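You operate a simulated robot arm through the tools that you are given. There is no shell and no other tool. Be economical: measure what you need, move in short steps, check, and stop when the job is done.

You run a simulated robot arm. Do the job below in one go: nothing can be reset, and whatever is moved stays where it is left.

## Task
Mains and air off, then swap the nest at Two for the purple one on top of the side table.
Fine: put the old nest there too; clamp the purple one down; the other nests stay clamped.
Where things are to end (x, y in the base frame): silver nest within 6 cm of [-2, 56].
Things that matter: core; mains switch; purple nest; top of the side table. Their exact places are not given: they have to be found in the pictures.

The check looks at the end state, three seconds after you hand in, the way a careful person would. Anything else that was tipped, shoved, dropped, spilled or broken makes it a failure.

## Robot
A 6-joint arm with a two-finger parallel gripper on a trunk, on a base that drives. Base frame: it is fixed to the floor where the robot stands at the start and does not move with it; the origin is under the middle of the robot, x ahead of it, y to its left, z up. Lengths are in cm, angles in degrees, forces in N, time in s.
With the tool pointing down near the work surface it reaches from about 36 to 82 cm from the robot's upright axis, wherever it stands. Its first joint turns from -166.0 to 166.0 degrees. Places, roughly: mains switch [50, 10, 100]; top of the side table [20, 50, 70]. Payload 3.91 kg.
Tool frame: the origin (TCP) lies between the finger pads and is the grasp point; the fingertips stand 3 cm ahead of it; z points along the fingers, y is the line along which they close. Largest opening 11 cm; finger width 2, thickness 1; the body of the gripper, 4.8 by 11.2 cm, starts 5.5 cm behind the TCP.
Orientation is that of the tool frame in the base frame, as [roll, pitch, yaw] about the fixed x, y, z axes, in that order (R = Rz(yaw) Ry(pitch) Rx(roll)). With the fingers straight down and closing along the base's y, the tool's x points along the base's -x, its y along +y and its z along -z.

## Interface
- The arm moves only by the tool nudge_tool. Its argument "commands" is a list that holds one entry, the list of rows, each a list of 7 numbers: the shift along the tool's x, y, z in units of 40 mm (1.0 is 40 mm), then the turn, a rotation vector about the tool's x, y, z in units of 6 degrees (1.0 is 6 degrees), then the finger opening in cm, from 0 to 11. In form: [[[tx, ty, tz, ax, ay, az, claw], ...]]. A call has 1 to 20 rows; each row shifts and turns the commanded pose from where the row before left it, along the tool's axes as they then stand. A call with a number of a shift or a turn outside -1 to 1 is refused whole. Each row takes 0.2 s and may step no farther than 5 cm and 8.6 degrees from the row before; otherwise, or with a gripper value out of range, the whole call is refused. Where a pose cannot be reached the arm comes as near as it can. A force on the tool above 60 N (or 10 N above the force at the start of the call, whichever is more), or a blocked arm, ends the call early, and 0.2 s more pass. The fingers move at their own pace (about 4.5 cm/s each) and stop on an object; they squeeze with about 45 N. The grip force told is the motor's: it shows also when the fingers shut on nothing. Time passes only in rows, and 0.2 s behind the last, so rows that do not move let the fingers close. It gives the time, the measured TCP pose, the force on the tool (base axes), the opening and the grip force at its end, in the units of the frame above (readings bear some noise), with the torque about the TCP (base axes, N m) and any sound that the robot's microphone picked up, and new pictures: "show" is both (left out), scene, wrist or none.
- Cameras (640 x 400 px; columns grow to the right, rows downward): "scene" is now at [-0.29, 15.47, 145.47]; the picture's right is [0.06, -1.00, 0.00], its down [-0.79, -0.05, -0.61] and it looks along [0.61, 0.04, -0.79] (base axes); focal length 214 px, centre (320, 200). "wrist" rides on the gripper at [7.7, 0.7, -11.5] in the tool frame; the picture's right is [-0.09, 1.00, 0.00], its down [-0.80, -0.07, -0.59] and it looks along [-0.59, -0.05, 0.80] (tool axes); focal length 270 px, centre (320, 200).
- slide_trunk(by): slides the trunk up (or, below 0, down) by that many cm; the arm and the scene camera ride with it, the base frame stays. It gives what a move gives, with no picture.
- roll_base(legs): drives the robot by 1 to 6 legs, each [ahead, turn to the left] in cm and degrees, along the robot's own axes; the way and the turn of a leg run together, so that a leg with both is an arc; at most 150 cm and 180 degrees a leg. The arm and the cameras ride along, it lands a little off, and it stops where it bumps. It gives what a move gives, and a new picture of the scene camera.
- aim_head(pan, tilt): turns the head with the scene camera to pan (to the left, within 155 degrees either way) and tilt (down, from -29 to 69), counted from straight ahead of the robot. It gives what a move gives, and a new picture of the scene camera.
- measure_at(camera, pixels): for up to 12 pixels [column, row] of the newest picture of that camera ("zoom" is the newest enlarged one), the place [x, y, z] in the base frame of the surface seen there, good to about 0.2 cm. It takes no simulated time.
- zoom(camera, box): a new picture of the part [left, top, right, bottom] of that camera's present view, enlarged. It takes no simulated time.
- hand_in(): hands the job in; it is judged then, once.

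Work in short steps. Measure before you move; look again where a grasp or a placing could have gone wrong, and mend it. You have 80 turns and 260 pictures in all, those below and enlarged ones among them. Open the gripper and draw the arm clear of the work before you hand the job in, unless the task says otherwise; then end with one line.

The tools are called after ">>>" as a command line: name --argument value ..., lists and objects as JSON in quotes. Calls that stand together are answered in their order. nudge_tool: Moves the arm, as the interface text tells. Its arguments: {"type":"object","properties":{"commands":{"type":"array"},"show":{"type":"string","enum":["both","scene","wrist","none"]}},"required":["commands"]} The other tools are called the same way: slide_trunk (by) slides the trunk up or down; roll_base (legs) drives the base; aim_head (pan, tilt) turns the head that bears the scene camera; measure_at (camera, pixels) gives the place of the surface under pixels of a picture; zoom (camera, box) takes an enlarged picture of a part of a camera's view; hand_in () hands the job in.

At the start:

```text
time: 0.0
position: [43.83, -0.21, 133.44]
orientation: [180.0, 0.0, 179.9]
contact_force: [0.5, -0.8, 0.3]
wrist_torque: [-0.01, -0.05, 0.02]
width: 11.0
grasp_force: 0.2
trunk travel left (down, up): [-42.5, 18.5]
robot x, y, heading: [0.19, -0.14, -0.3]
head pan, tilt: [3.6, 52.5]
```

scene: 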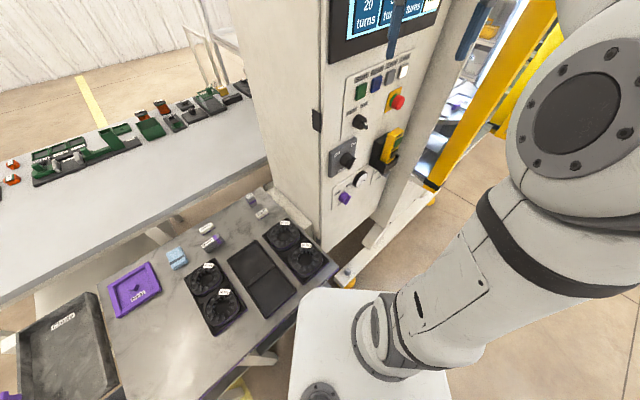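
wrist: 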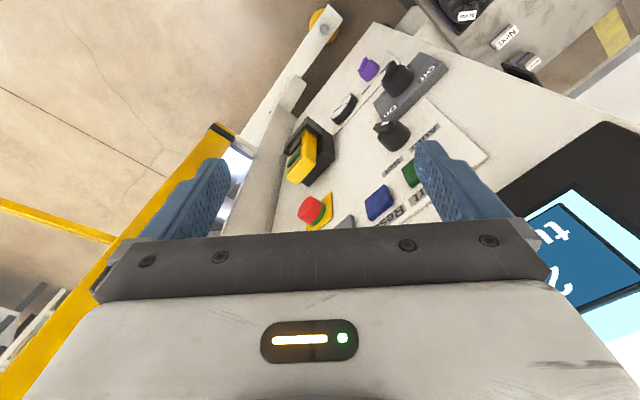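

The scene shows a machine cabinet with controls (350-410, 60-210) and a side table at lower left with a purple item at (135,290). I enlarge both areas.

>>> zoom --camera "scene" --box '[310, 50, 450, 230]'

>>> zoom --camera "scene" --box '[90, 180, 350, 360]'

>>> aim_head --pan 3.6 --tilt 10

```text
2.22 times, centred on (380, 140) of scene
```

zoom: 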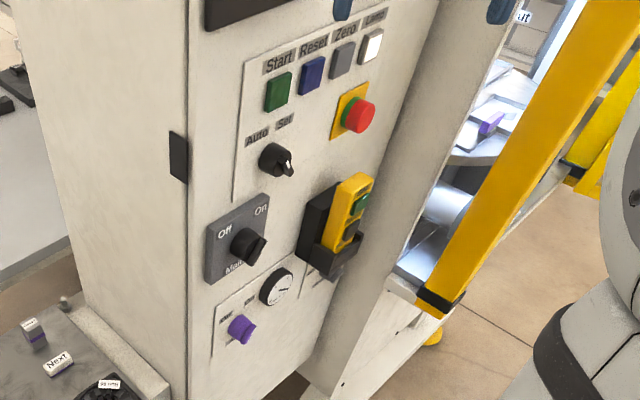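

```text
2.22 times, centred on (220, 270) of scene
```

zoom: 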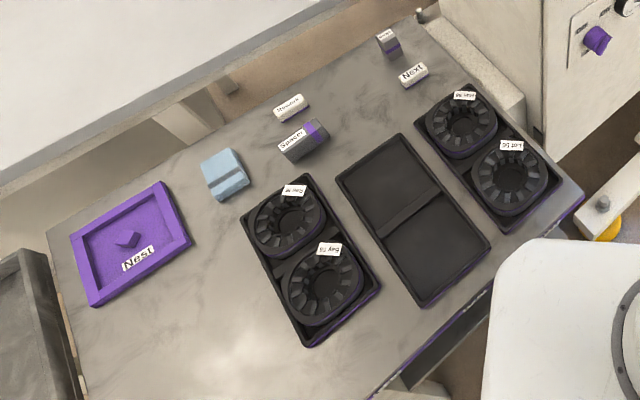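

```text
time: 1.1
position: [43.76, -0.04, 133.38]
orientation: [180.0, 0.0, 179.9]
contact_force: [0.8, -0.2, 0.0]
wrist_torque: [0.0, 0.0, 0.01]
width: 10.99
grasp_force: 0.1
trunk travel left (down, up): [-42.5, 18.5]
robot x, y, heading: [0.19, -0.19, -0.0]
head pan, tilt: [3.6, 10.0]
```

scene: 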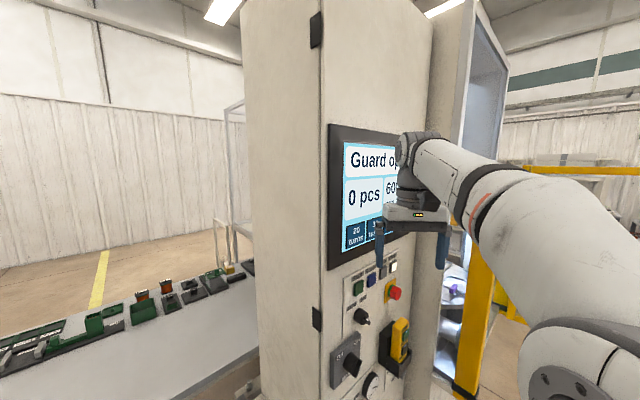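

The screen says "Guard op..." Machine interior is to the right, behind the arm. I look at several pans.

>>> aim_head --pan -50 --tilt 30

>>> aim_head --pan 70 --tilt 40

```text
time: 2.3
position: [43.78, -0.24, 133.31]
orientation: [-180.0, 0.1, 179.9]
contact_force: [0.3, 0.0, 0.0]
wrist_torque: [0.02, 0.01, -0.01]
width: 11.0
grasp_force: 0.0
trunk travel left (down, up): [-42.5, 18.5]
robot x, y, heading: [0.18, -0.02, 0.3]
head pan, tilt: [-50.0, 30.0]
```

scene: 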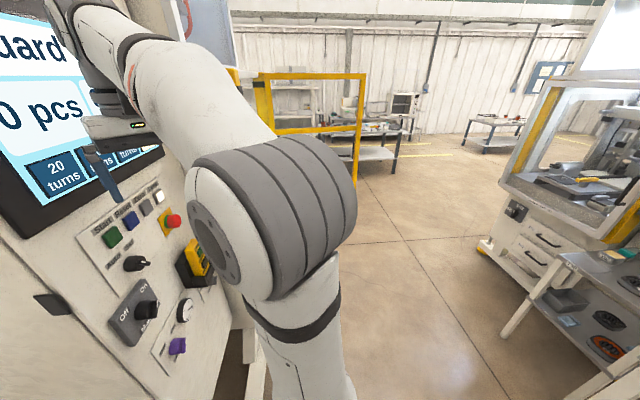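

```text
time: 4.3
position: [43.91, -0.16, 133.31]
orientation: [180.0, -0.1, 180.0]
contact_force: [-0.5, -0.1, 0.7]
wrist_torque: [0.0, 0.0, -0.02]
width: 10.99
grasp_force: 0.0
trunk travel left (down, up): [-42.5, 18.5]
robot x, y, heading: [-0.45, 0.04, 0.1]
head pan, tilt: [70.0, 40.0]
```

scene: 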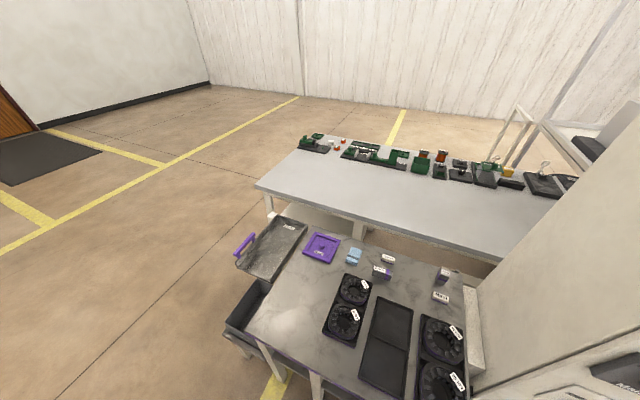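

Next I measure the panel and the side-table objects, and zoom on the table.

>>> measure_at --camera "scene" --pixels '[[322, 246], [355, 256], [381, 271], [439, 298], [445, 274], [352, 289], [385, 340], [444, 340], [355, 320], [240, 243], [400, 170], [262, 250]]'

>>> zoom --camera "scene" --box '[220, 200, 420, 325]'

>>> aim_head --pan -20 --tilt 50

```text
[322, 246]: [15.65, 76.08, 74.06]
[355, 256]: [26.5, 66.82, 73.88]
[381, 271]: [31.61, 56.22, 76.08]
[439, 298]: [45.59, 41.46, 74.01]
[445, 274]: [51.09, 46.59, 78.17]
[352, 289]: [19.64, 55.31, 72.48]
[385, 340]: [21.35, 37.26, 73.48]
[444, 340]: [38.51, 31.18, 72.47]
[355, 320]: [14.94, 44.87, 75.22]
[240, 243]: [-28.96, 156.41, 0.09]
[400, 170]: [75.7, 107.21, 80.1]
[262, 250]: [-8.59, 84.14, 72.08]
```

```text
3.20 times, centred on (320, 262) of scene
```

zoom: 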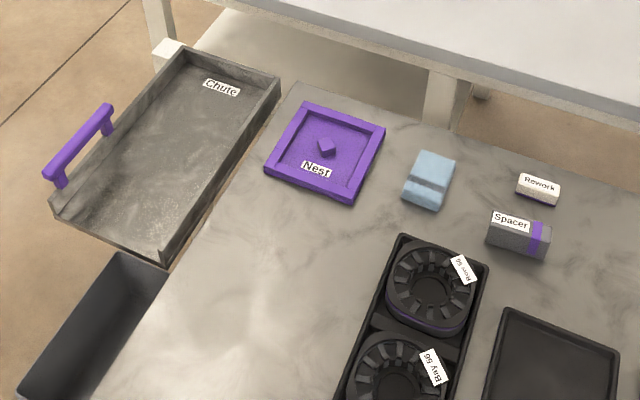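

```text
time: 6.0
position: [43.81, -0.22, 133.3]
orientation: [-180.0, 0.0, -180.0]
contact_force: [0.5, 0.7, -1.2]
wrist_torque: [0.0, 0.04, 0.01]
width: 10.99
grasp_force: 0.0
trunk travel left (down, up): [-42.5, 18.5]
robot x, y, heading: [-0.27, -0.05, 0.1]
head pan, tilt: [-20.0, 50.0]
```

scene: 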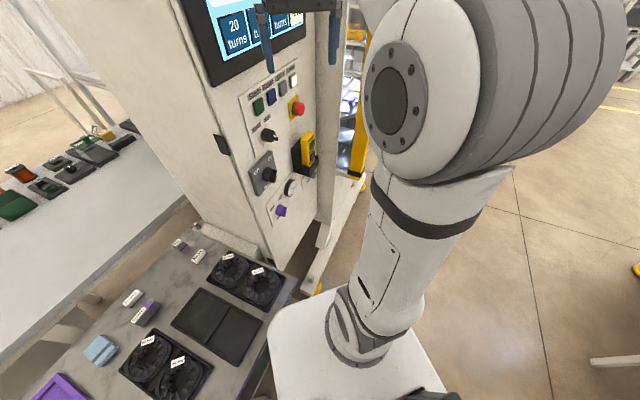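

I zoom on the panel and measure it.

>>> zoom --camera "scene" --box '[240, 140, 336, 230]'

>>> measure_at --camera "scene" --pixels '[[268, 175], [258, 182], [281, 210], [290, 188], [272, 212], [282, 225], [312, 215], [305, 152], [265, 135], [250, 130], [270, 262], [298, 180]]'

>>> zoom --camera "wrist" --box '[260, 30, 500, 230]'

```text
4.44 times, centred on (288, 185) of scene
```

zoom: 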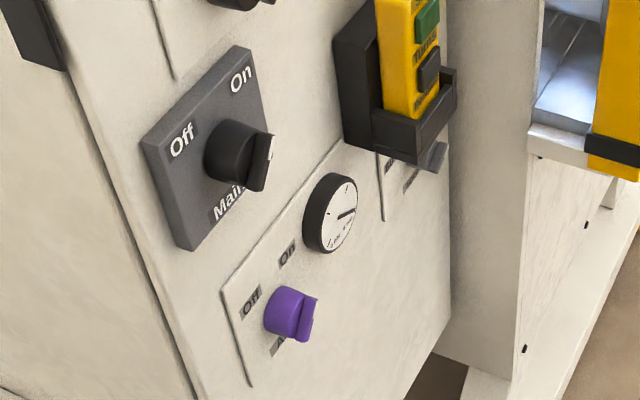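

```text
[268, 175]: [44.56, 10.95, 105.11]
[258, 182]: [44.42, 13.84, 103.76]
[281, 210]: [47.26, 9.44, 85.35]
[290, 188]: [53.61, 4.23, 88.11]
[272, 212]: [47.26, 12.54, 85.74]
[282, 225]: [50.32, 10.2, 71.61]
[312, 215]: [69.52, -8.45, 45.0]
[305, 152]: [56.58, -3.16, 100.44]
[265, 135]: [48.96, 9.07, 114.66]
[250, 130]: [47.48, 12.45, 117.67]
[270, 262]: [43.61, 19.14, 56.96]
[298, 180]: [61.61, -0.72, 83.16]
```

```text
2.00 times, centred on (380, 130) of wrist
```

zoom: 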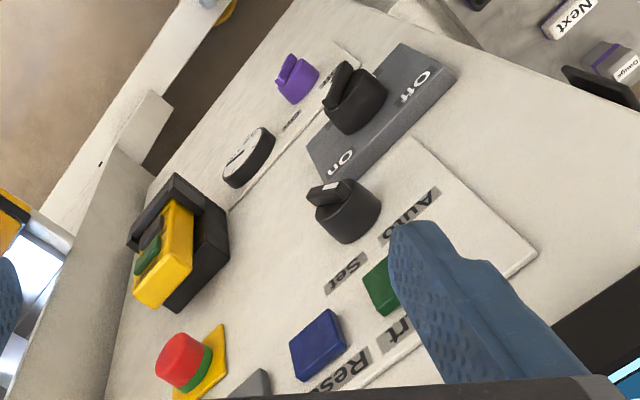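

I measure the panel on this latest zoom of the wrist view for an accurate plane and knob geometry.

>>> measure_at --camera "zoom" --pixels '[[345, 75], [350, 100], [335, 72], [415, 80], [340, 160], [292, 70], [310, 90], [270, 110], [250, 150], [460, 170], [500, 160], [370, 115]]'

>>> zoom --camera "wrist" --box '[340, 40, 460, 130]'

```text
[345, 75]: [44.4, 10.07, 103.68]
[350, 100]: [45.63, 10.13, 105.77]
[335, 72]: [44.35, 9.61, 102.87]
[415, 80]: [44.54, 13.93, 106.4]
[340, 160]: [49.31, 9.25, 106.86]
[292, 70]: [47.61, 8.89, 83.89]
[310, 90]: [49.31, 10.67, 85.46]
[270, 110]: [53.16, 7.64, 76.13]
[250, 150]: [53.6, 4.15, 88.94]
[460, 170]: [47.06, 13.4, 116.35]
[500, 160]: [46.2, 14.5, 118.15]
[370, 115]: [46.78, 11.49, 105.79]
```

```text
4.44 times, centred on (400, 85) of wrist
```

zoom: 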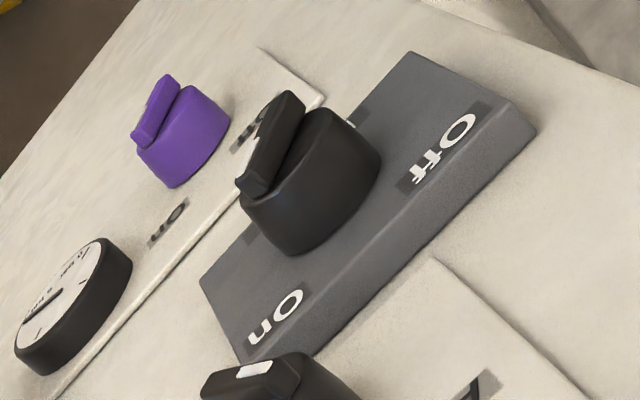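

I measure the mains plate face corners, labels, and ridge ends.

>>> measure_at --camera "zoom" --pixels '[[530, 130], [240, 350], [412, 60], [222, 275], [290, 98], [248, 185], [268, 140], [165, 82], [135, 138], [152, 108], [30, 160], [560, 300]]'

>>> aim_head --pan 5 --tilt 40

```text
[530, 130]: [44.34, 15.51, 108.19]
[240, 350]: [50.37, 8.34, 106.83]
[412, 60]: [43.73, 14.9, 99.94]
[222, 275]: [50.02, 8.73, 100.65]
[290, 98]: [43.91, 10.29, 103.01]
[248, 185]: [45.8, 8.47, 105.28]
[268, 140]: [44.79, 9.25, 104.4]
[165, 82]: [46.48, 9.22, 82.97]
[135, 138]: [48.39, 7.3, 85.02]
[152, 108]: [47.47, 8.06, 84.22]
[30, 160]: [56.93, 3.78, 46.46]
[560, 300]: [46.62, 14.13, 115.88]
```

```text
time: 6.8
position: [43.79, -0.08, 133.33]
orientation: [180.0, 0.0, 179.9]
contact_force: [0.4, 0.1, 0.3]
wrist_torque: [0.02, 0.02, 0.02]
width: 11.0
grasp_force: 0.1
trunk travel left (down, up): [-42.5, 18.5]
robot x, y, heading: [-0.1, -0.11, -0.0]
head pan, tilt: [5.0, 40.0]
```

scene: 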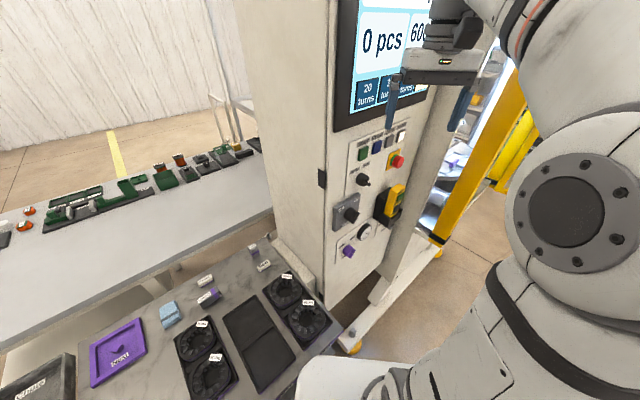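

The panel is vertical facing ~(-0.71,-0.71); both knobs' ridges point to "On" (upper right). To have room I'll back the robot up; first check behind.

>>> aim_head --pan 150 --tilt 45

>>> aim_head --pan -150 --tilt 45

```text
time: 9.1
position: [43.82, -0.18, 133.31]
orientation: [-180.0, 0.0, -179.9]
contact_force: [-0.4, 0.3, 0.7]
wrist_torque: [0.0, -0.01, -0.01]
width: 11.0
grasp_force: 0.0
trunk travel left (down, up): [-42.5, 18.5]
robot x, y, heading: [-0.34, 0.12, 0.1]
head pan, tilt: [150.0, 45.0]
```

scene: 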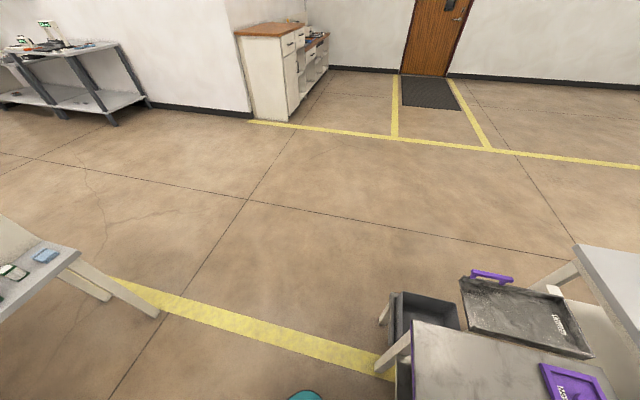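

```text
time: 13.2
position: [43.91, -0.19, 133.46]
orientation: [180.0, 0.1, 179.9]
contact_force: [0.3, 0.9, -0.1]
wrist_torque: [-0.01, 0.01, 0.0]
width: 11.0
grasp_force: 0.0
trunk travel left (down, up): [-42.5, 18.5]
robot x, y, heading: [-0.21, 0.04, -0.2]
head pan, tilt: [-150.0, 45.0]
```

scene: 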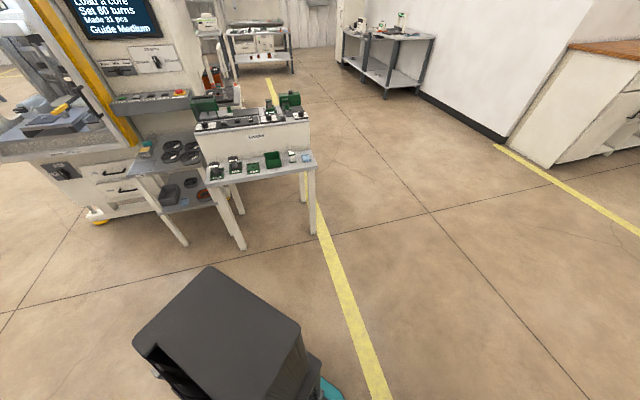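

A teal thing appears directly behind; I look steeper.

>>> aim_head --pan 155 --tilt 69

>>> measure_at --camera "scene" --pixels '[[300, 390], [320, 396], [200, 300], [420, 340]]'

```text
time: 17.4
position: [43.76, -0.05, 133.29]
orientation: [-179.9, 0.0, 180.0]
contact_force: [-1.0, 0.8, 0.0]
wrist_torque: [-0.01, -0.03, -0.03]
width: 10.96
grasp_force: 0.1
trunk travel left (down, up): [-42.5, 18.5]
robot x, y, heading: [-0.11, -0.31, 0.0]
head pan, tilt: [154.7, 68.8]
```

scene: 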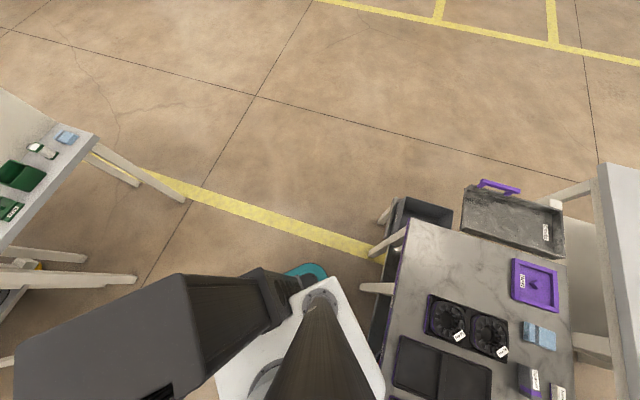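

```text
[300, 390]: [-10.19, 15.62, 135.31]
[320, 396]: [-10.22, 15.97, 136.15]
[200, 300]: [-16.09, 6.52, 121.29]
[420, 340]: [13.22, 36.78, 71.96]
```

I measure the other table's corner and legs before backing up.

>>> measure_at --camera "scene" --pixels '[[96, 138], [185, 198], [135, 280], [8, 245], [310, 270], [385, 240], [362, 288]]'

```text
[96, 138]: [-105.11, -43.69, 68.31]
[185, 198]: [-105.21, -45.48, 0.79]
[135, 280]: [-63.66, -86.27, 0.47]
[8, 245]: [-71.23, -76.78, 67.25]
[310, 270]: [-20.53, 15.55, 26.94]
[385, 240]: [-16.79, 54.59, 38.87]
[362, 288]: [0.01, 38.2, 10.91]
```

Behind is clear for 25 cm. I back up 25 cm.

>>> roll_base --legs '[[-25, 0]]'

>>> aim_head --pan 10 --tilt 25

```text
time: 19.2
position: [19.07, -0.13, 133.39]
orientation: [-179.9, 0.0, -179.8]
contact_force: [0.2, 0.6, 0.6]
wrist_torque: [0.01, -0.03, -0.03]
width: 10.99
grasp_force: 0.0
trunk travel left (down, up): [-42.5, 18.5]
robot x, y, heading: [-24.58, 0.12, 0.0]
head pan, tilt: [154.7, 68.8]
```

scene: 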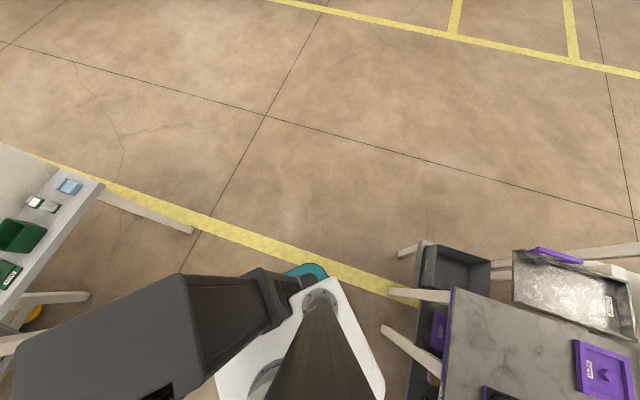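

```text
time: 21.5
position: [19.19, -0.02, 133.25]
orientation: [179.9, 0.0, -179.9]
contact_force: [0.4, -0.3, -0.3]
wrist_torque: [0.02, -0.02, 0.0]
width: 11.01
grasp_force: 0.1
trunk travel left (down, up): [-42.5, 18.5]
robot x, y, heading: [-24.93, 0.06, 0.1]
head pan, tilt: [10.0, 25.0]
```

scene: 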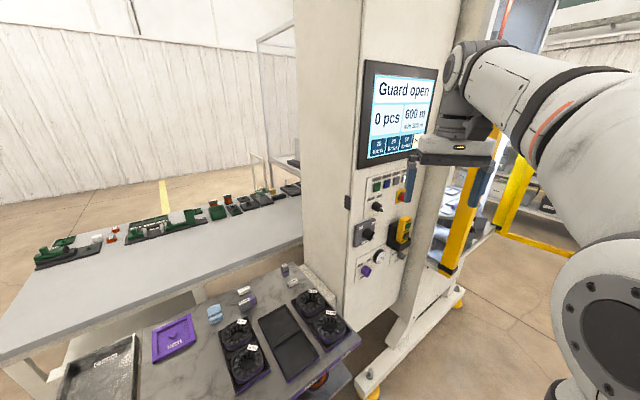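

I bring the tool forward and rotate it horizontal (pitch -90 about tool y), keeping clear of the cabinet.

>>> nudge_tool --commands '[[[-1, 0, 0, 0, 0, 0, 11], [-1, 0, 0, 0, 0, 0, 11], [0, 0, 1, 0, 0, 0, 11], [0, 0, 1, 0, 0, 0, 11], [0, 0, 0, 0, -1, 0, 11], [0, 0, 0, 0, -1, 0, 11], [0, 0, 0, 0, -1, 0, 11], [0, 0, 0, 0, -1, 0, 11], [0, 0, 0, 0, -1, 0, 11], [0, 0, 0, 0, -1, 0, 11], [0, 0, 0, 0, -1, 0, 11], [0, 0, 0, 0, -1, 0, 11], [0, 0, 0, 0, -1, 0, 11], [0, 0, 0, 0, -1, 0, 11], [0, 0, 0, 0, -1, 0, 11], [0, 0, 0, 0, -1, 0, 11], [0, 0, 0, 0, -1, 0, 11], [0, 0, 0, 0, -1, 0, 11], [0, 0, 0, 0, -1, 0, 11]]]' --show "scene"

```text
time: 25.5
position: [27.13, -0.13, 125.45]
orientation: [9.7, 90.0, 9.8]
contact_force: [-0.8, 0.4, 0.2]
wrist_torque: [-0.01, -0.02, -0.02]
width: 11.0
grasp_force: 0.1
trunk travel left (down, up): [-42.5, 18.5]
robot x, y, heading: [-24.66, 0.16, 0.1]
head pan, tilt: [10.0, 25.0]
```

scene: 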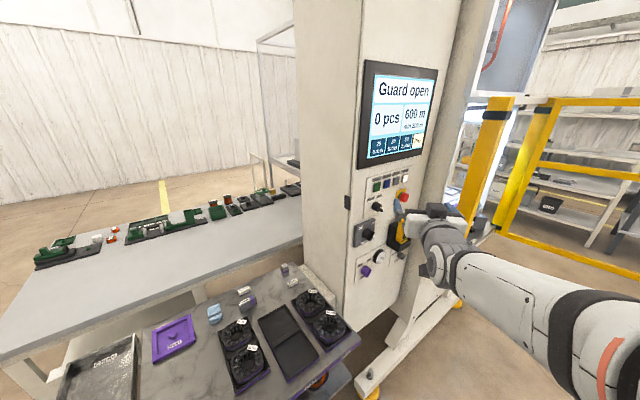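

Now yaw 45° left while lowering to knob height, then roll +45° so the fingers straddle the ridge.

>>> nudge_tool --commands '[[[0.6625, 0, 0, -0.9375, 0, 0, 11], [0.6625, 0, 0, -0.9375, 0, 0, 11], [0.6625, 0, 0, -0.9375, 0, 0, 11], [0.6625, 0, 0, -0.9375, 0, 0, 11], [0.6625, 0, 0, -0.9375, 0, 0, 11], [0.6625, 0, 0, -0.9375, 0, 0, 11], [0.6625, 0, 0, -0.9375, 0, 0, 11], [0.6625, 0, 0, -0.9375, 0, 0, 8], [0, 0, 0, 0, 0, 0.9375, 6], [0, 0, 0, 0, 0, 0.9375, 6], [0, 0, 0, 0, 0, 0.9375, 6], [0, 0, 0, 0, 0, 0.9375, 6], [0, 0, 0, 0, 0, 0.9375, 6], [0, 0, 0, 0, 0, 0.9375, 6], [0, 0, 0, 0, 0, 0.9375, 6], [0, 0, 0, 0, 0, 0.9375, 6]]]'

```text
time: 28.9
position: [27.21, -0.13, 104.13]
orientation: [90.0, 44.9, 134.9]
contact_force: [0.8, -0.4, 0.6]
wrist_torque: [0.0, -0.01, -0.01]
width: 5.98
grasp_force: 0.0
trunk travel left (down, up): [-42.5, 18.5]
robot x, y, heading: [-24.9, -0.06, -0.0]
head pan, tilt: [10.0, 25.0]
```

scene: 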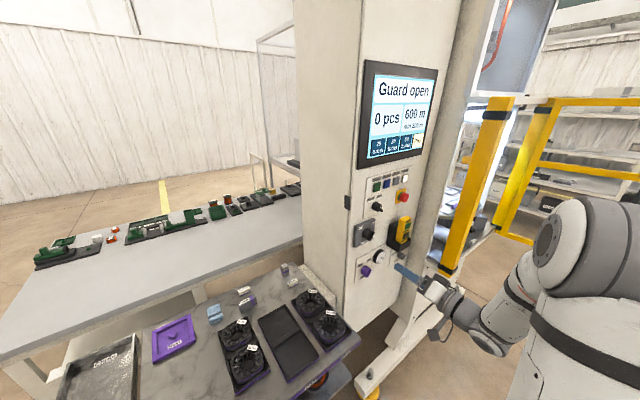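
wrist: 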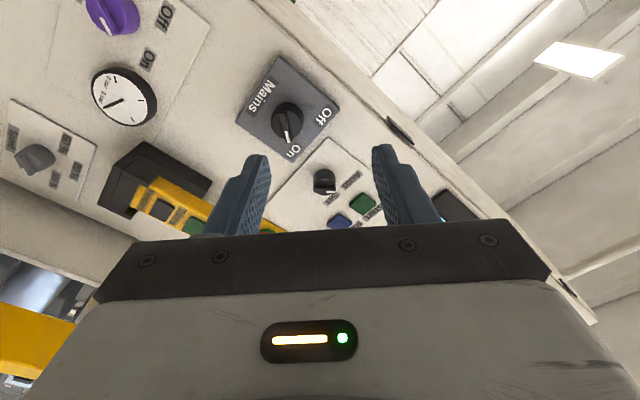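

The pointer on the mains knob points to On (288,140). I measure the ridge, plate and the purple knob in this view.

>>> zoom --camera "wrist" --box '[230, 50, 350, 165]'

>>> measure_at --camera "wrist" --pixels '[[286, 110], [289, 132], [286, 121], [266, 100], [305, 118], [250, 122], [325, 105], [280, 65], [288, 160], [110, 15], [150, 10], [205, 60]]'

```text
3.48 times, centred on (290, 108) of wrist
```

zoom: 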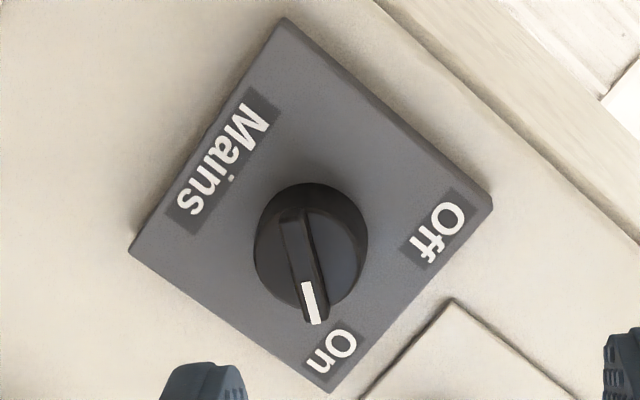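

```text
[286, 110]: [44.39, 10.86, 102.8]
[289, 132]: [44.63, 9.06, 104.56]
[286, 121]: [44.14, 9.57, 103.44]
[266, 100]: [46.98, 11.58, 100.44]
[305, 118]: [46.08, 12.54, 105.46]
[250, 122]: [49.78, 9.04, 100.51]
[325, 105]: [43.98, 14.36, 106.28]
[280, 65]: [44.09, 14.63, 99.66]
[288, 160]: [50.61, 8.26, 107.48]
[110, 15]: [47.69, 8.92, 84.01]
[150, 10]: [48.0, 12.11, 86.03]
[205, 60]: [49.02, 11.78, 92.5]
```

Ridge faces at depth x+y≈53.7, cylinder top ≈55.5; pivot about (x−y)=35.4, z=103.8. I shift laterally and approach to ~7 cm short, then look.

>>> nudge_tool --commands '[[[-0.475, -0.533, 0, 0, 0, 0, 5], [-0.475, -0.533, 0, 0, 0, 0, 4], [0, 0, 0.9, 0, 0, 0, 4], [0, 0, 0.9, 0, 0, 0, 4], [0, 0, 0.9, 0, 0, 0, 4]]]'

>>> zoom --camera "wrist" --box '[200, 60, 440, 220]'

```text
time: 30.1
position: [38.99, 3.58, 103.76]
orientation: [90.0, 45.0, 135.0]
contact_force: [0.6, -0.2, 0.3]
wrist_torque: [0.01, -0.01, 0.01]
width: 4.0
grasp_force: 0.2
trunk travel left (down, up): [-42.5, 18.5]
robot x, y, heading: [-24.46, -0.14, 0.4]
head pan, tilt: [10.0, 25.0]
```

scene: 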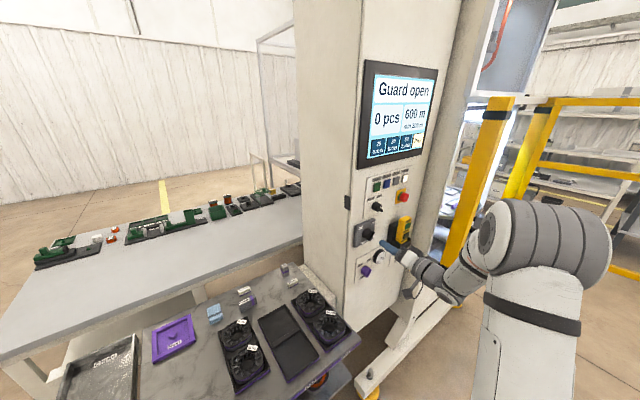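
wrist: 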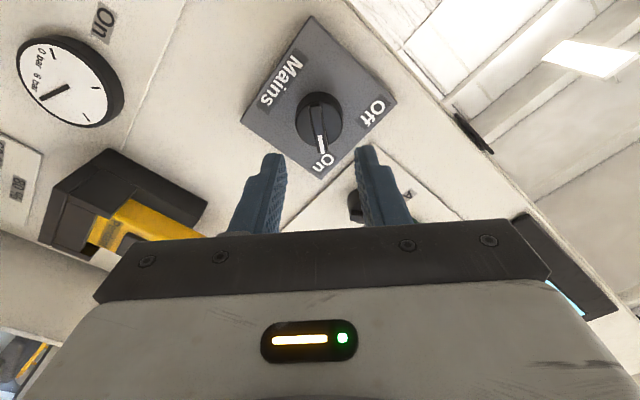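

```text
2.50 times, centred on (320, 140) of wrist
```

zoom: 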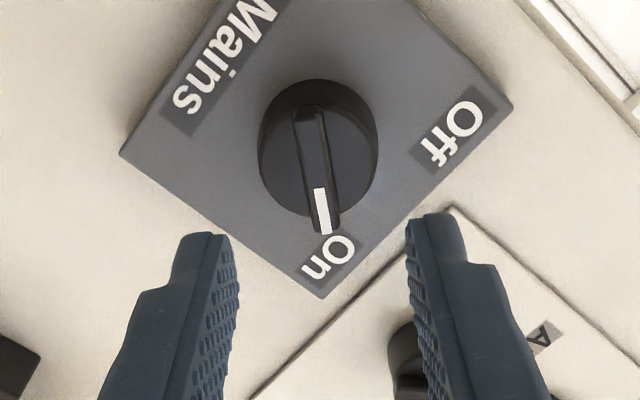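

Nicely aligned. Advance the last 6 cm and close on the ridge.

>>> nudge_tool --commands '[[[0, 0, 0.75, 0, 0, 0, 4], [0, 0, 0.5, 0, 0, 0, 4], [0, 0, 0.25, 0, 0, 0, 4], [0, 0, 0, 0, 0, 0, 0], [0, 0, 0, 0, 0, 0, 0], [0, 0, 0, 0, 0, 0, 0], [0, 0, 0, 0, 0, 0, 0]]]'

>>> zoom --camera "wrist" --box '[200, 60, 440, 220]'

```text
time: 31.7
position: [43.25, 7.77, 103.78]
orientation: [90.1, 45.1, 135.0]
contact_force: [2.1, -5.7, -6.8]
wrist_torque: [-0.29, -0.9, -0.19]
width: 1.02
grasp_force: 44.8
trunk travel left (down, up): [-42.5, 18.5]
robot x, y, heading: [-24.56, -0.17, 0.2]
head pan, tilt: [10.0, 25.0]
```

scene: 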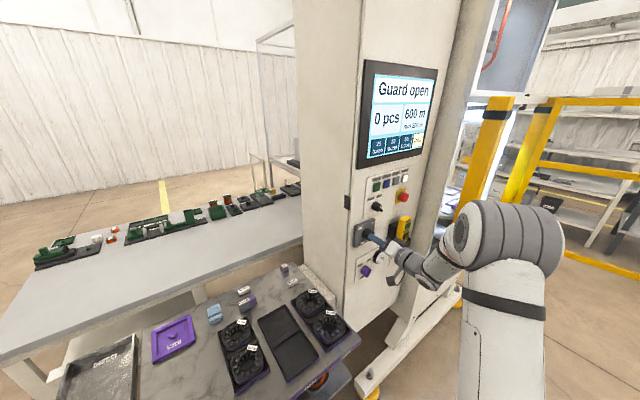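
wrist: 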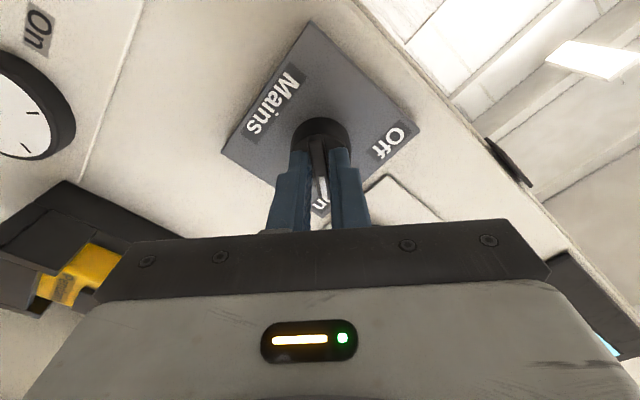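

```text
2.50 times, centred on (320, 140) of wrist
```

zoom: 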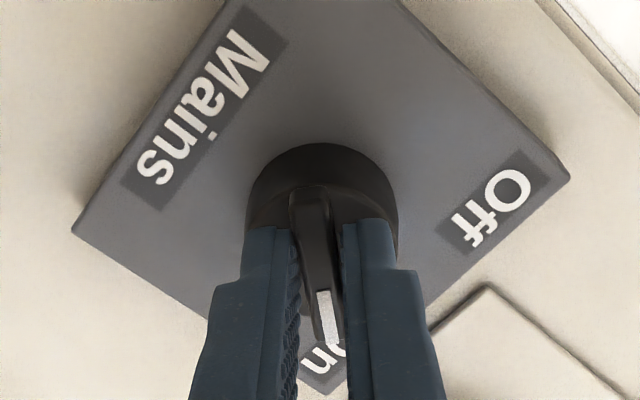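

Gripped the ridge. Turn −90° about tool z toward Off.

>>> nudge_tool --commands '[[[0, 0, 0, 0, 0, -1, 0], [0, 0, 0, 0, 0, -1, 0], [0, 0, 0, 0, 0, -1, 0], [0, 0, 0, 0, 0, -1, 0], [0, 0, 0, 0, 0, -1, 0], [0, 0, 0, 0, 0, -1, 0], [0, 0, 0, 0, 0, -1, 0], [0, 0, 0, 0, 0, -1, 0], [0, 0, 0, 0, 0, -1, 0], [0, 0, 0, 0, 0, -1, 0], [0, 0, 0, 0, 0, -1, 0], [0, 0, 0, 0, 0, -1, 0], [0, 0, 0, 0, 0, -1, 0], [0, 0, 0, 0, 0, -1, 0], [0, 0, 0, 0, 0, -1, 0]]]'

```text
time: 34.9
position: [43.42, 7.52, 103.66]
orientation: [-90.0, 45.1, -45.1]
contact_force: [14.8, -14.7, -8.7]
wrist_torque: [0.6, 0.81, -0.08]
width: 1.0
grasp_force: 45.3
trunk travel left (down, up): [-42.5, 18.5]
robot x, y, heading: [-24.72, 0.21, -0.1]
head pan, tilt: [10.0, 25.0]
```

scene: 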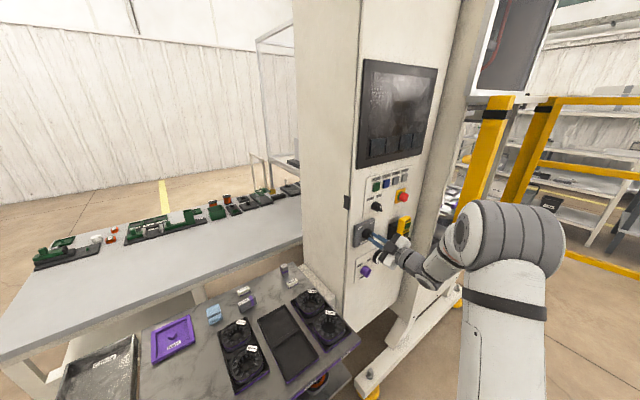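
wrist: 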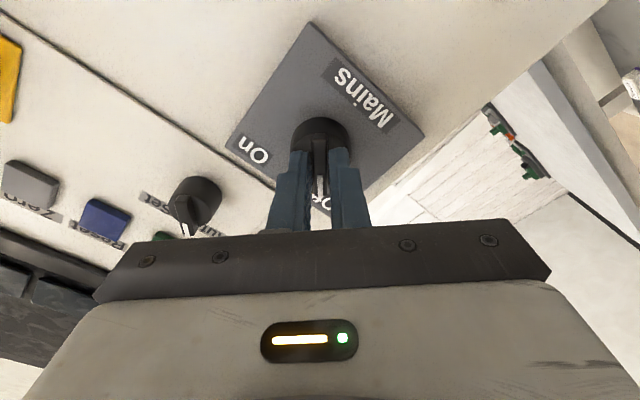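

The screen went dark: mains is off. Release, retreat 10 cm, roll back +90°, and move down to the purple knob.

>>> nudge_tool --commands '[[[0, 0, 0, 0, 0, 0, 4], [0, 0, 0, 0, 0, 0, 4], [0, 0, 0, 0, 0, 0, 4], [0, 0, -1, 0, 0, 0, 4], [0, 0, -1, 0, 0, 0, 4], [0, 0, -0.5, 0, 0, 0, 4], [0.8, 0.616, 0, 0, 0, 0, 4], [0.8, 0.616, 0, 0, 0, 0, 4], [0.8, 0.616, 0, 0, 0, 0, 4], [0.8, 0.616, 0, 0, 0, 0, 4], [0.8, 0.616, 0, 0, 0, 0, 4]]]' --show "none"

>>> nudge_tool --commands '[[[0, 0, 0, 0, 0, 1, 4], [0, 0, 0, 0, 0, 1, 4], [0, 0, 0, 0, 0, 1, 4], [0, 0, 0, 0, 0, 1, 4], [0, 0, 0, 0, 0, 1, 4], [0, 0, 0, 0, 0, 1, 4], [0, 0, 0, 0, 0, 1, 4], [0, 0, 0, 0, 0, 1, 4], [0, 0, 0, 0, 0, 1, 4], [0, 0, 0, 0, 0, 1, 4], [0, 0, 0, 0, 0, 1, 4], [0, 0, 0, 0, 0, 1, 4], [0, 0, 0, 0, 0, 1, 4], [0, 0, 0, 0, 0, 1, 4], [0, 0, 0, 0, 0, 1, 4]]]'

>>> zoom --camera "wrist" --box '[200, 60, 440, 220]'

```text
time: 37.3
position: [38.09, -1.44, 83.73]
orientation: [-90.0, 44.9, -44.9]
contact_force: [-0.3, -0.6, 0.3]
wrist_torque: [0.01, 0.02, 0.0]
width: 3.96
grasp_force: 0.0
trunk travel left (down, up): [-42.5, 18.5]
robot x, y, heading: [-24.94, 0.11, 0.1]
head pan, tilt: [10.0, 25.0]
```

```text
time: 40.5
position: [37.95, -1.22, 83.82]
orientation: [90.0, 44.9, 135.0]
contact_force: [-0.1, 0.4, -0.4]
wrist_torque: [-0.03, -0.02, -0.02]
width: 3.98
grasp_force: 0.2
trunk travel left (down, up): [-42.5, 18.5]
robot x, y, heading: [-24.18, -0.09, 0.1]
head pan, tilt: [10.0, 25.0]
```

scene: 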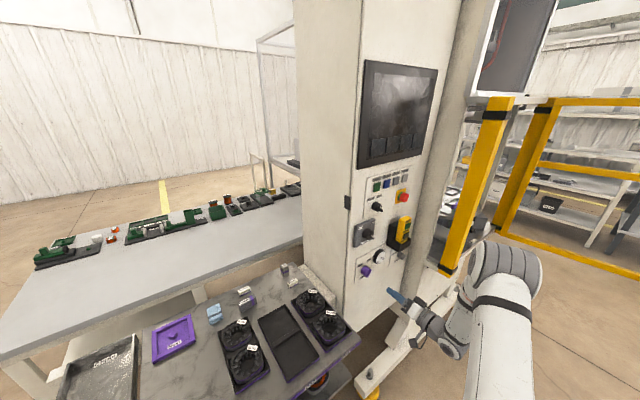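
wrist: 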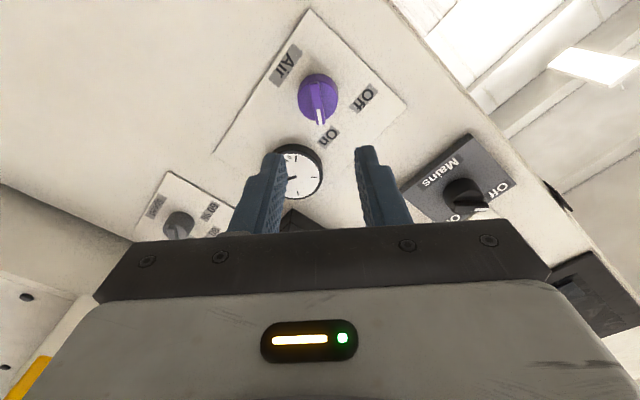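

```text
2.50 times, centred on (320, 140) of wrist
```

zoom: 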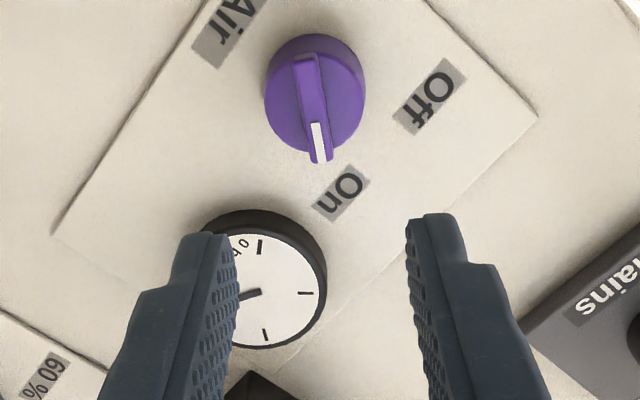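

Purple Air knob aligned, pointing On. Measure depth.

>>> measure_at --camera "zoom" --pixels '[[312, 90], [318, 145], [306, 62], [340, 90], [285, 110], [345, 120], [320, 170]]'

```text
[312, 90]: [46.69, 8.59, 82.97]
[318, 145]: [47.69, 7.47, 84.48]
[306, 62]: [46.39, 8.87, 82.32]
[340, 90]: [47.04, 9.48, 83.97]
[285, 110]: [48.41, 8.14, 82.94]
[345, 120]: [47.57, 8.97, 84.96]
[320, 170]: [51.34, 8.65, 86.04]
```

Cylinder top at x+y≈56.5; advance 10.8 cm, close, then turn −90°.

>>> nudge_tool --commands '[[[0, 0, 0.9, 0, 0, 0, 4], [0, 0, 0.9, 0, 0, 0, 4], [0, 0, 0.6, 0, 0, 0, 4], [0, 0, 0.31, 0, 0, 0, 4], [0, 0, 0, 0, 0, 0, 0], [0, 0, 0, 0, 0, 0, 0], [0, 0, 0, 0, 0, 0, 0], [0, 0, 0, 0, 0, 0, 0]]]' --show "wrist"

```text
time: 42.3
position: [45.52, 6.2, 83.62]
orientation: [90.2, 45.0, 135.0]
contact_force: [5.8, -10.2, -13.2]
wrist_torque: [-0.43, -0.72, -0.63]
width: 1.04
grasp_force: 45.5
trunk travel left (down, up): [-42.5, 18.5]
robot x, y, heading: [-24.7, -0.01, 0.1]
head pan, tilt: [10.0, 25.0]
```

wrist: 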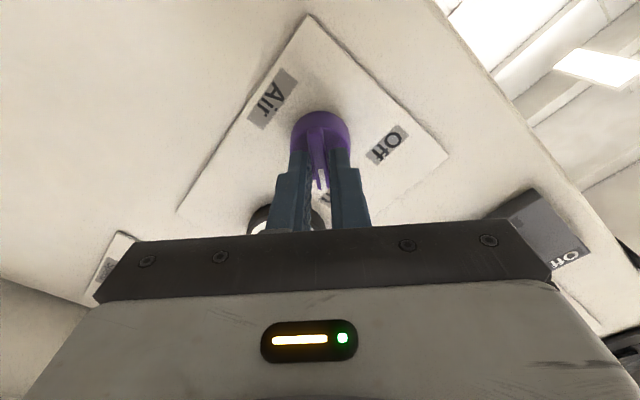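

Gripped. Turn −90°.

>>> nudge_tool --commands '[[[0, 0, 0, 0, 0, -1, 0], [0, 0, 0, 0, 0, -1, 0], [0, 0, 0, 0, 0, -1, 0], [0, 0, 0, 0, 0, -1, 0], [0, 0, 0, 0, 0, -1, 0], [0, 0, 0, 0, 0, -1, 0], [0, 0, 0, 0, 0, -1, 0], [0, 0, 0, 0, 0, -1, 0], [0, 0, 0, 0, 0, -1, 0], [0, 0, 0, 0, 0, -1, 0], [0, 0, 0, 0, 0, -1, 0], [0, 0, 0, 0, 0, -1, 0], [0, 0, 0, 0, 0, -1, 0], [0, 0, 0, 0, 0, -1, 0], [0, 0, 0, 0, 0, -1, 0]]]' --show "wrist"

>>> nudge_tool --commands '[[[0, 0, 0, 0, 0, 0, 4], [0, 0, 0, 0, 0, 0, 4], [0, 0, 0, 0, 0, 0, 4], [0, 0, -1, 0, 0, 0, 4], [0, 0, -1, 0, 0, 0, 4], [0, 0, -1, 0, 0, 0, 4]]]' --show "wrist"

```text
time: 45.5
position: [45.52, 6.47, 83.66]
orientation: [-90.2, 45.0, -44.9]
contact_force: [-15.6, -9.1, -19.9]
wrist_torque: [0.37, 1.02, 0.44]
width: 1.01
grasp_force: 45.2
trunk travel left (down, up): [-42.5, 18.5]
robot x, y, heading: [-24.6, -0.07, 0.1]
head pan, tilt: [10.0, 25.0]
```

wrist: 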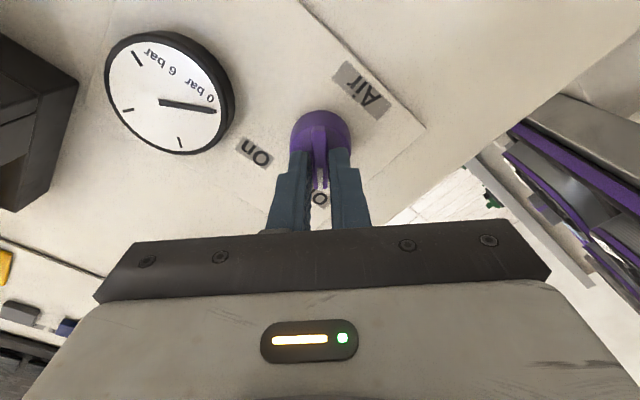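

```text
time: 46.9
position: [37.03, -1.86, 83.77]
orientation: [-89.9, 44.8, -44.9]
contact_force: [-0.8, 0.1, 1.3]
wrist_torque: [0.0, 0.01, 0.01]
width: 3.96
grasp_force: 0.0
trunk travel left (down, up): [-42.5, 18.5]
robot x, y, heading: [-24.83, -0.28, 0.1]
head pan, tilt: [10.0, 25.0]
```

wrist: 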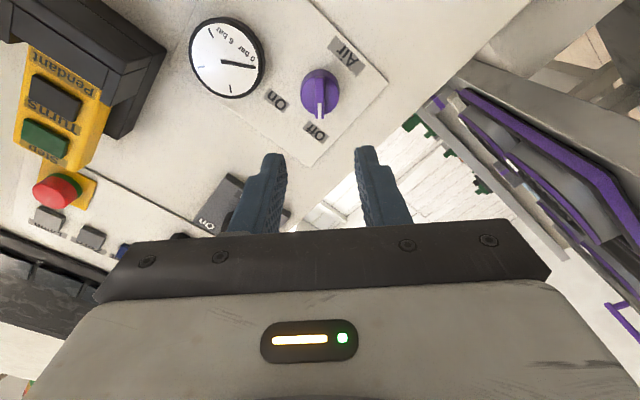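

Air off, gauge at 0 bar. Now I bring the tool back and point it down, raised, then look around the machine side.

>>> nudge_tool --commands '[[[0, 0, -0.4, 0, 0, 0.9375, 4], [0, 0, -0.4, 0, 0, 0.9375, 4], [0, 0, -0.4, 0, 0, 0.9375, 4], [0, 0, -0.4, 0, 0, 0.9375, 4], [0, 0, -0.4, 0, 0, 0.9375, 4], [0, 0, 0, 0, 0, 0.9375, 4], [0, 0, 0, 0, 0, 0.9375, 4], [0, 0, 0, 0, 0, 0.9375, 4], [-0.9, 0, 0, 0.9375, 0, 0, 4], [-0.9, 0, 0, 0.9375, 0, 0, 4], [-0.9, 0, 0, 0.9375, 0, 0, 4], [-0.9, 0, 0, 0.9375, 0, 0, 4], [-0.9, 0, 0, 0.9375, 0, 0, 4], [-0.9, 0, 0, 0.9375, 0, 0, 4], [-0.9, 0, 0, 0.9375, 0, 0, 4], [-0.9, 0, 0, 0.9375, 0, 0, 4]]]' --show "none"

>>> nudge_tool --commands '[[[0, 0, 0, 0, 1, 0, 8], [0, 0, 0, 0, 1, 0, 8], [0, 0, 0, 0, 1, 0, 8], [0, 0, 0, 0, 1, 0, 8], [0, 0, 0, 0, 1, 0, 8], [0, 0, 0, 0, 1, 0, 8], [0, 0, 0, 0, 1, 0, 8], [0, 0, 0, 0, 1, 0, 8], [0, 0, 0, 0, 1, 0, 8], [0, 0, 0, 0, 1, 0, 8], [0, 0, 0, 0, 1, 0, 8], [0, 0, 0, 0, 1, 0, 8], [0, 0, 0, 0, 1, 0, 8], [0, 0, 0, 0, 1, 0, 8], [0, 0, 0, 0, 1, 0, 8]]]' --show "none"

>>> aim_head --pan -15 --tilt 20

```text
time: 50.3
position: [31.48, -7.64, 112.68]
orientation: [-18.6, 89.9, -18.4]
contact_force: [-1.1, 0.1, -0.1]
wrist_torque: [-0.03, 0.0, 0.0]
width: 4.0
grasp_force: 0.2
trunk travel left (down, up): [-42.5, 18.5]
robot x, y, heading: [-24.97, 0.24, 0.0]
head pan, tilt: [10.0, 25.0]
```

```text
time: 53.5
position: [27.55, -14.77, 105.74]
orientation: [168.0, 8.2, -178.4]
contact_force: [-0.1, -0.4, -0.3]
wrist_torque: [-0.02, -0.02, 0.0]
width: 7.98
grasp_force: 0.1
out of reach, approached as far as the arm can: row 9, 10, 11, 12, 13, 14, 15
trunk travel left (down, up): [-42.5, 18.5]
robot x, y, heading: [-24.93, 0.07, -0.2]
head pan, tilt: [10.0, 25.0]
```

```text
time: 54.4
position: [27.57, -14.89, 105.74]
orientation: [168.0, 8.4, -178.4]
contact_force: [-0.4, 0.4, 0.4]
wrist_torque: [-0.01, 0.01, -0.02]
width: 8.0
grasp_force: 0.0
trunk travel left (down, up): [-42.5, 18.5]
robot x, y, heading: [-24.34, 0.19, 0.2]
head pan, tilt: [-15.0, 20.0]
```

scene: 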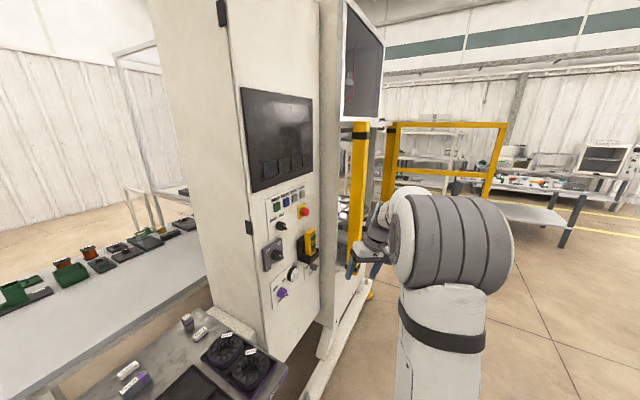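

Air and mains are off. I look right to measure free floor before driving to the machine's front.

>>> aim_head --pan -60 --tilt 40

>>> measure_at --camera "scene" --pixels '[[60, 240], [100, 200], [300, 300], [400, 200], [450, 300], [500, 250], [550, 300], [600, 350], [360, 150], [300, 200], [200, 120], [560, 200]]'

```text
time: 55.5
position: [27.61, -14.91, 105.76]
orientation: [168.0, 8.3, -178.4]
contact_force: [0.2, -0.1, 0.3]
wrist_torque: [-0.01, 0.01, 0.0]
width: 8.0
grasp_force: 0.1
trunk travel left (down, up): [-42.5, 18.5]
robot x, y, heading: [-24.66, -0.16, 0.1]
head pan, tilt: [-60.0, 40.0]
```

scene: 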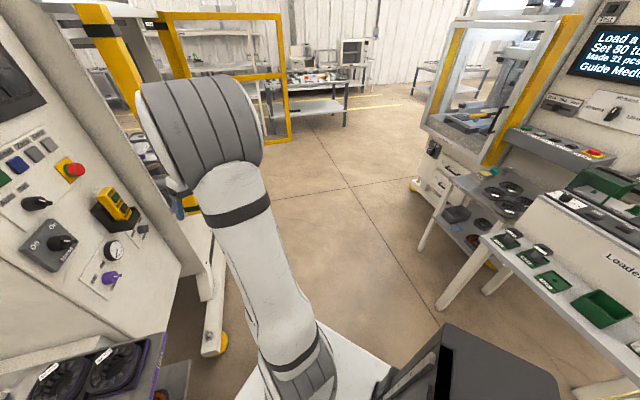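

```text
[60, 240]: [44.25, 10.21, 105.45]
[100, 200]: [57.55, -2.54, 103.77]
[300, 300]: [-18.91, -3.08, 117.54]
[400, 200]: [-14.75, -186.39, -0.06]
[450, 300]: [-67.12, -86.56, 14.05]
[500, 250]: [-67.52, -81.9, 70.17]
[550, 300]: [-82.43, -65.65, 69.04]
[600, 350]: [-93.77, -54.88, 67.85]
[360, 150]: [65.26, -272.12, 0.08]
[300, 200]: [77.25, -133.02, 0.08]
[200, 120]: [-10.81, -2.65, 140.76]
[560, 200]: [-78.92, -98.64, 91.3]
```

I measure the machine's foot and the open yellow guard door.

>>> measure_at --camera "scene" --pixels '[[222, 343], [210, 352], [287, 140], [283, 20], [270, 75], [178, 50], [110, 40], [165, 14], [275, 138], [145, 150], [120, 120], [205, 290]]'

>>> zoom --camera "scene" --box '[60, 0, 300, 150]'

```text
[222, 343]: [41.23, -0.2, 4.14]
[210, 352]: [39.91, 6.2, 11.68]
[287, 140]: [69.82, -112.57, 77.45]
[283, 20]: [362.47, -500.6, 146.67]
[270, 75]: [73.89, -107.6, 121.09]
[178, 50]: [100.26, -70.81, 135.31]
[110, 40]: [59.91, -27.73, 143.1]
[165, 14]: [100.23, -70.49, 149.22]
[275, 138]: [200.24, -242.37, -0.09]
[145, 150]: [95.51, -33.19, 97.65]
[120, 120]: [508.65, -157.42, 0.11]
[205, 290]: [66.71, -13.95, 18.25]
```

```text
2.67 times, centred on (180, 75) of scene
```

zoom: 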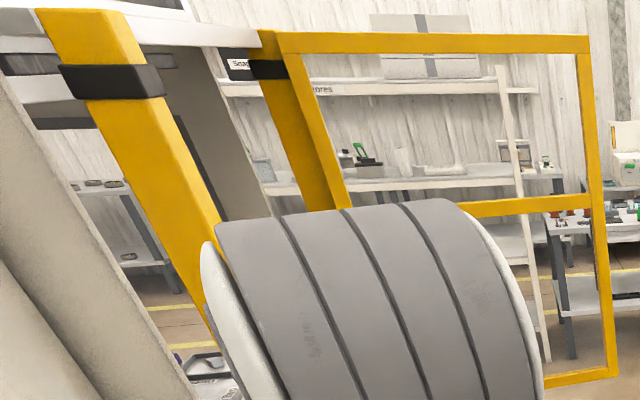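

The opening is between posts (60,-28) and (100,-70); the open guard door sticks out from (100,-70) to (70,-112). I retract and raise the arm before driving.

>>> nudge_tool --commands '[[[0, 0, -1, 0, 0, 0, 8], [0, 0, -1, 0, 0, 0, 8], [0, 0, -1, 0, 0, 0, 8], [0, 0, -1, 0, 0, 0, 8], [0, 0, -1, 0, 0, 0, 8], [0, 0, -1, 0, 0, 0, 8], [0, 0.6, -1, 0, 0, 0, 8], [0, 1, 0, 0, 0, 0, 8], [0.8, 0.5, 0, 0, 0, 0, 8], [0.8, 0.5, 0, 0, 0, 0, 8], [0.8, 0.5, 0, 0, 0, 0, 8]]]' --show "none"

```text
time: 57.9
position: [13.53, -9.14, 134.11]
orientation: [166.9, 8.8, -178.5]
contact_force: [-0.2, 0.3, -0.2]
wrist_torque: [-0.03, -0.01, 0.03]
width: 7.99
grasp_force: 0.1
trunk travel left (down, up): [-42.5, 18.5]
robot x, y, heading: [-24.63, 0.04, 0.1]
head pan, tilt: [-60.0, 40.0]
```

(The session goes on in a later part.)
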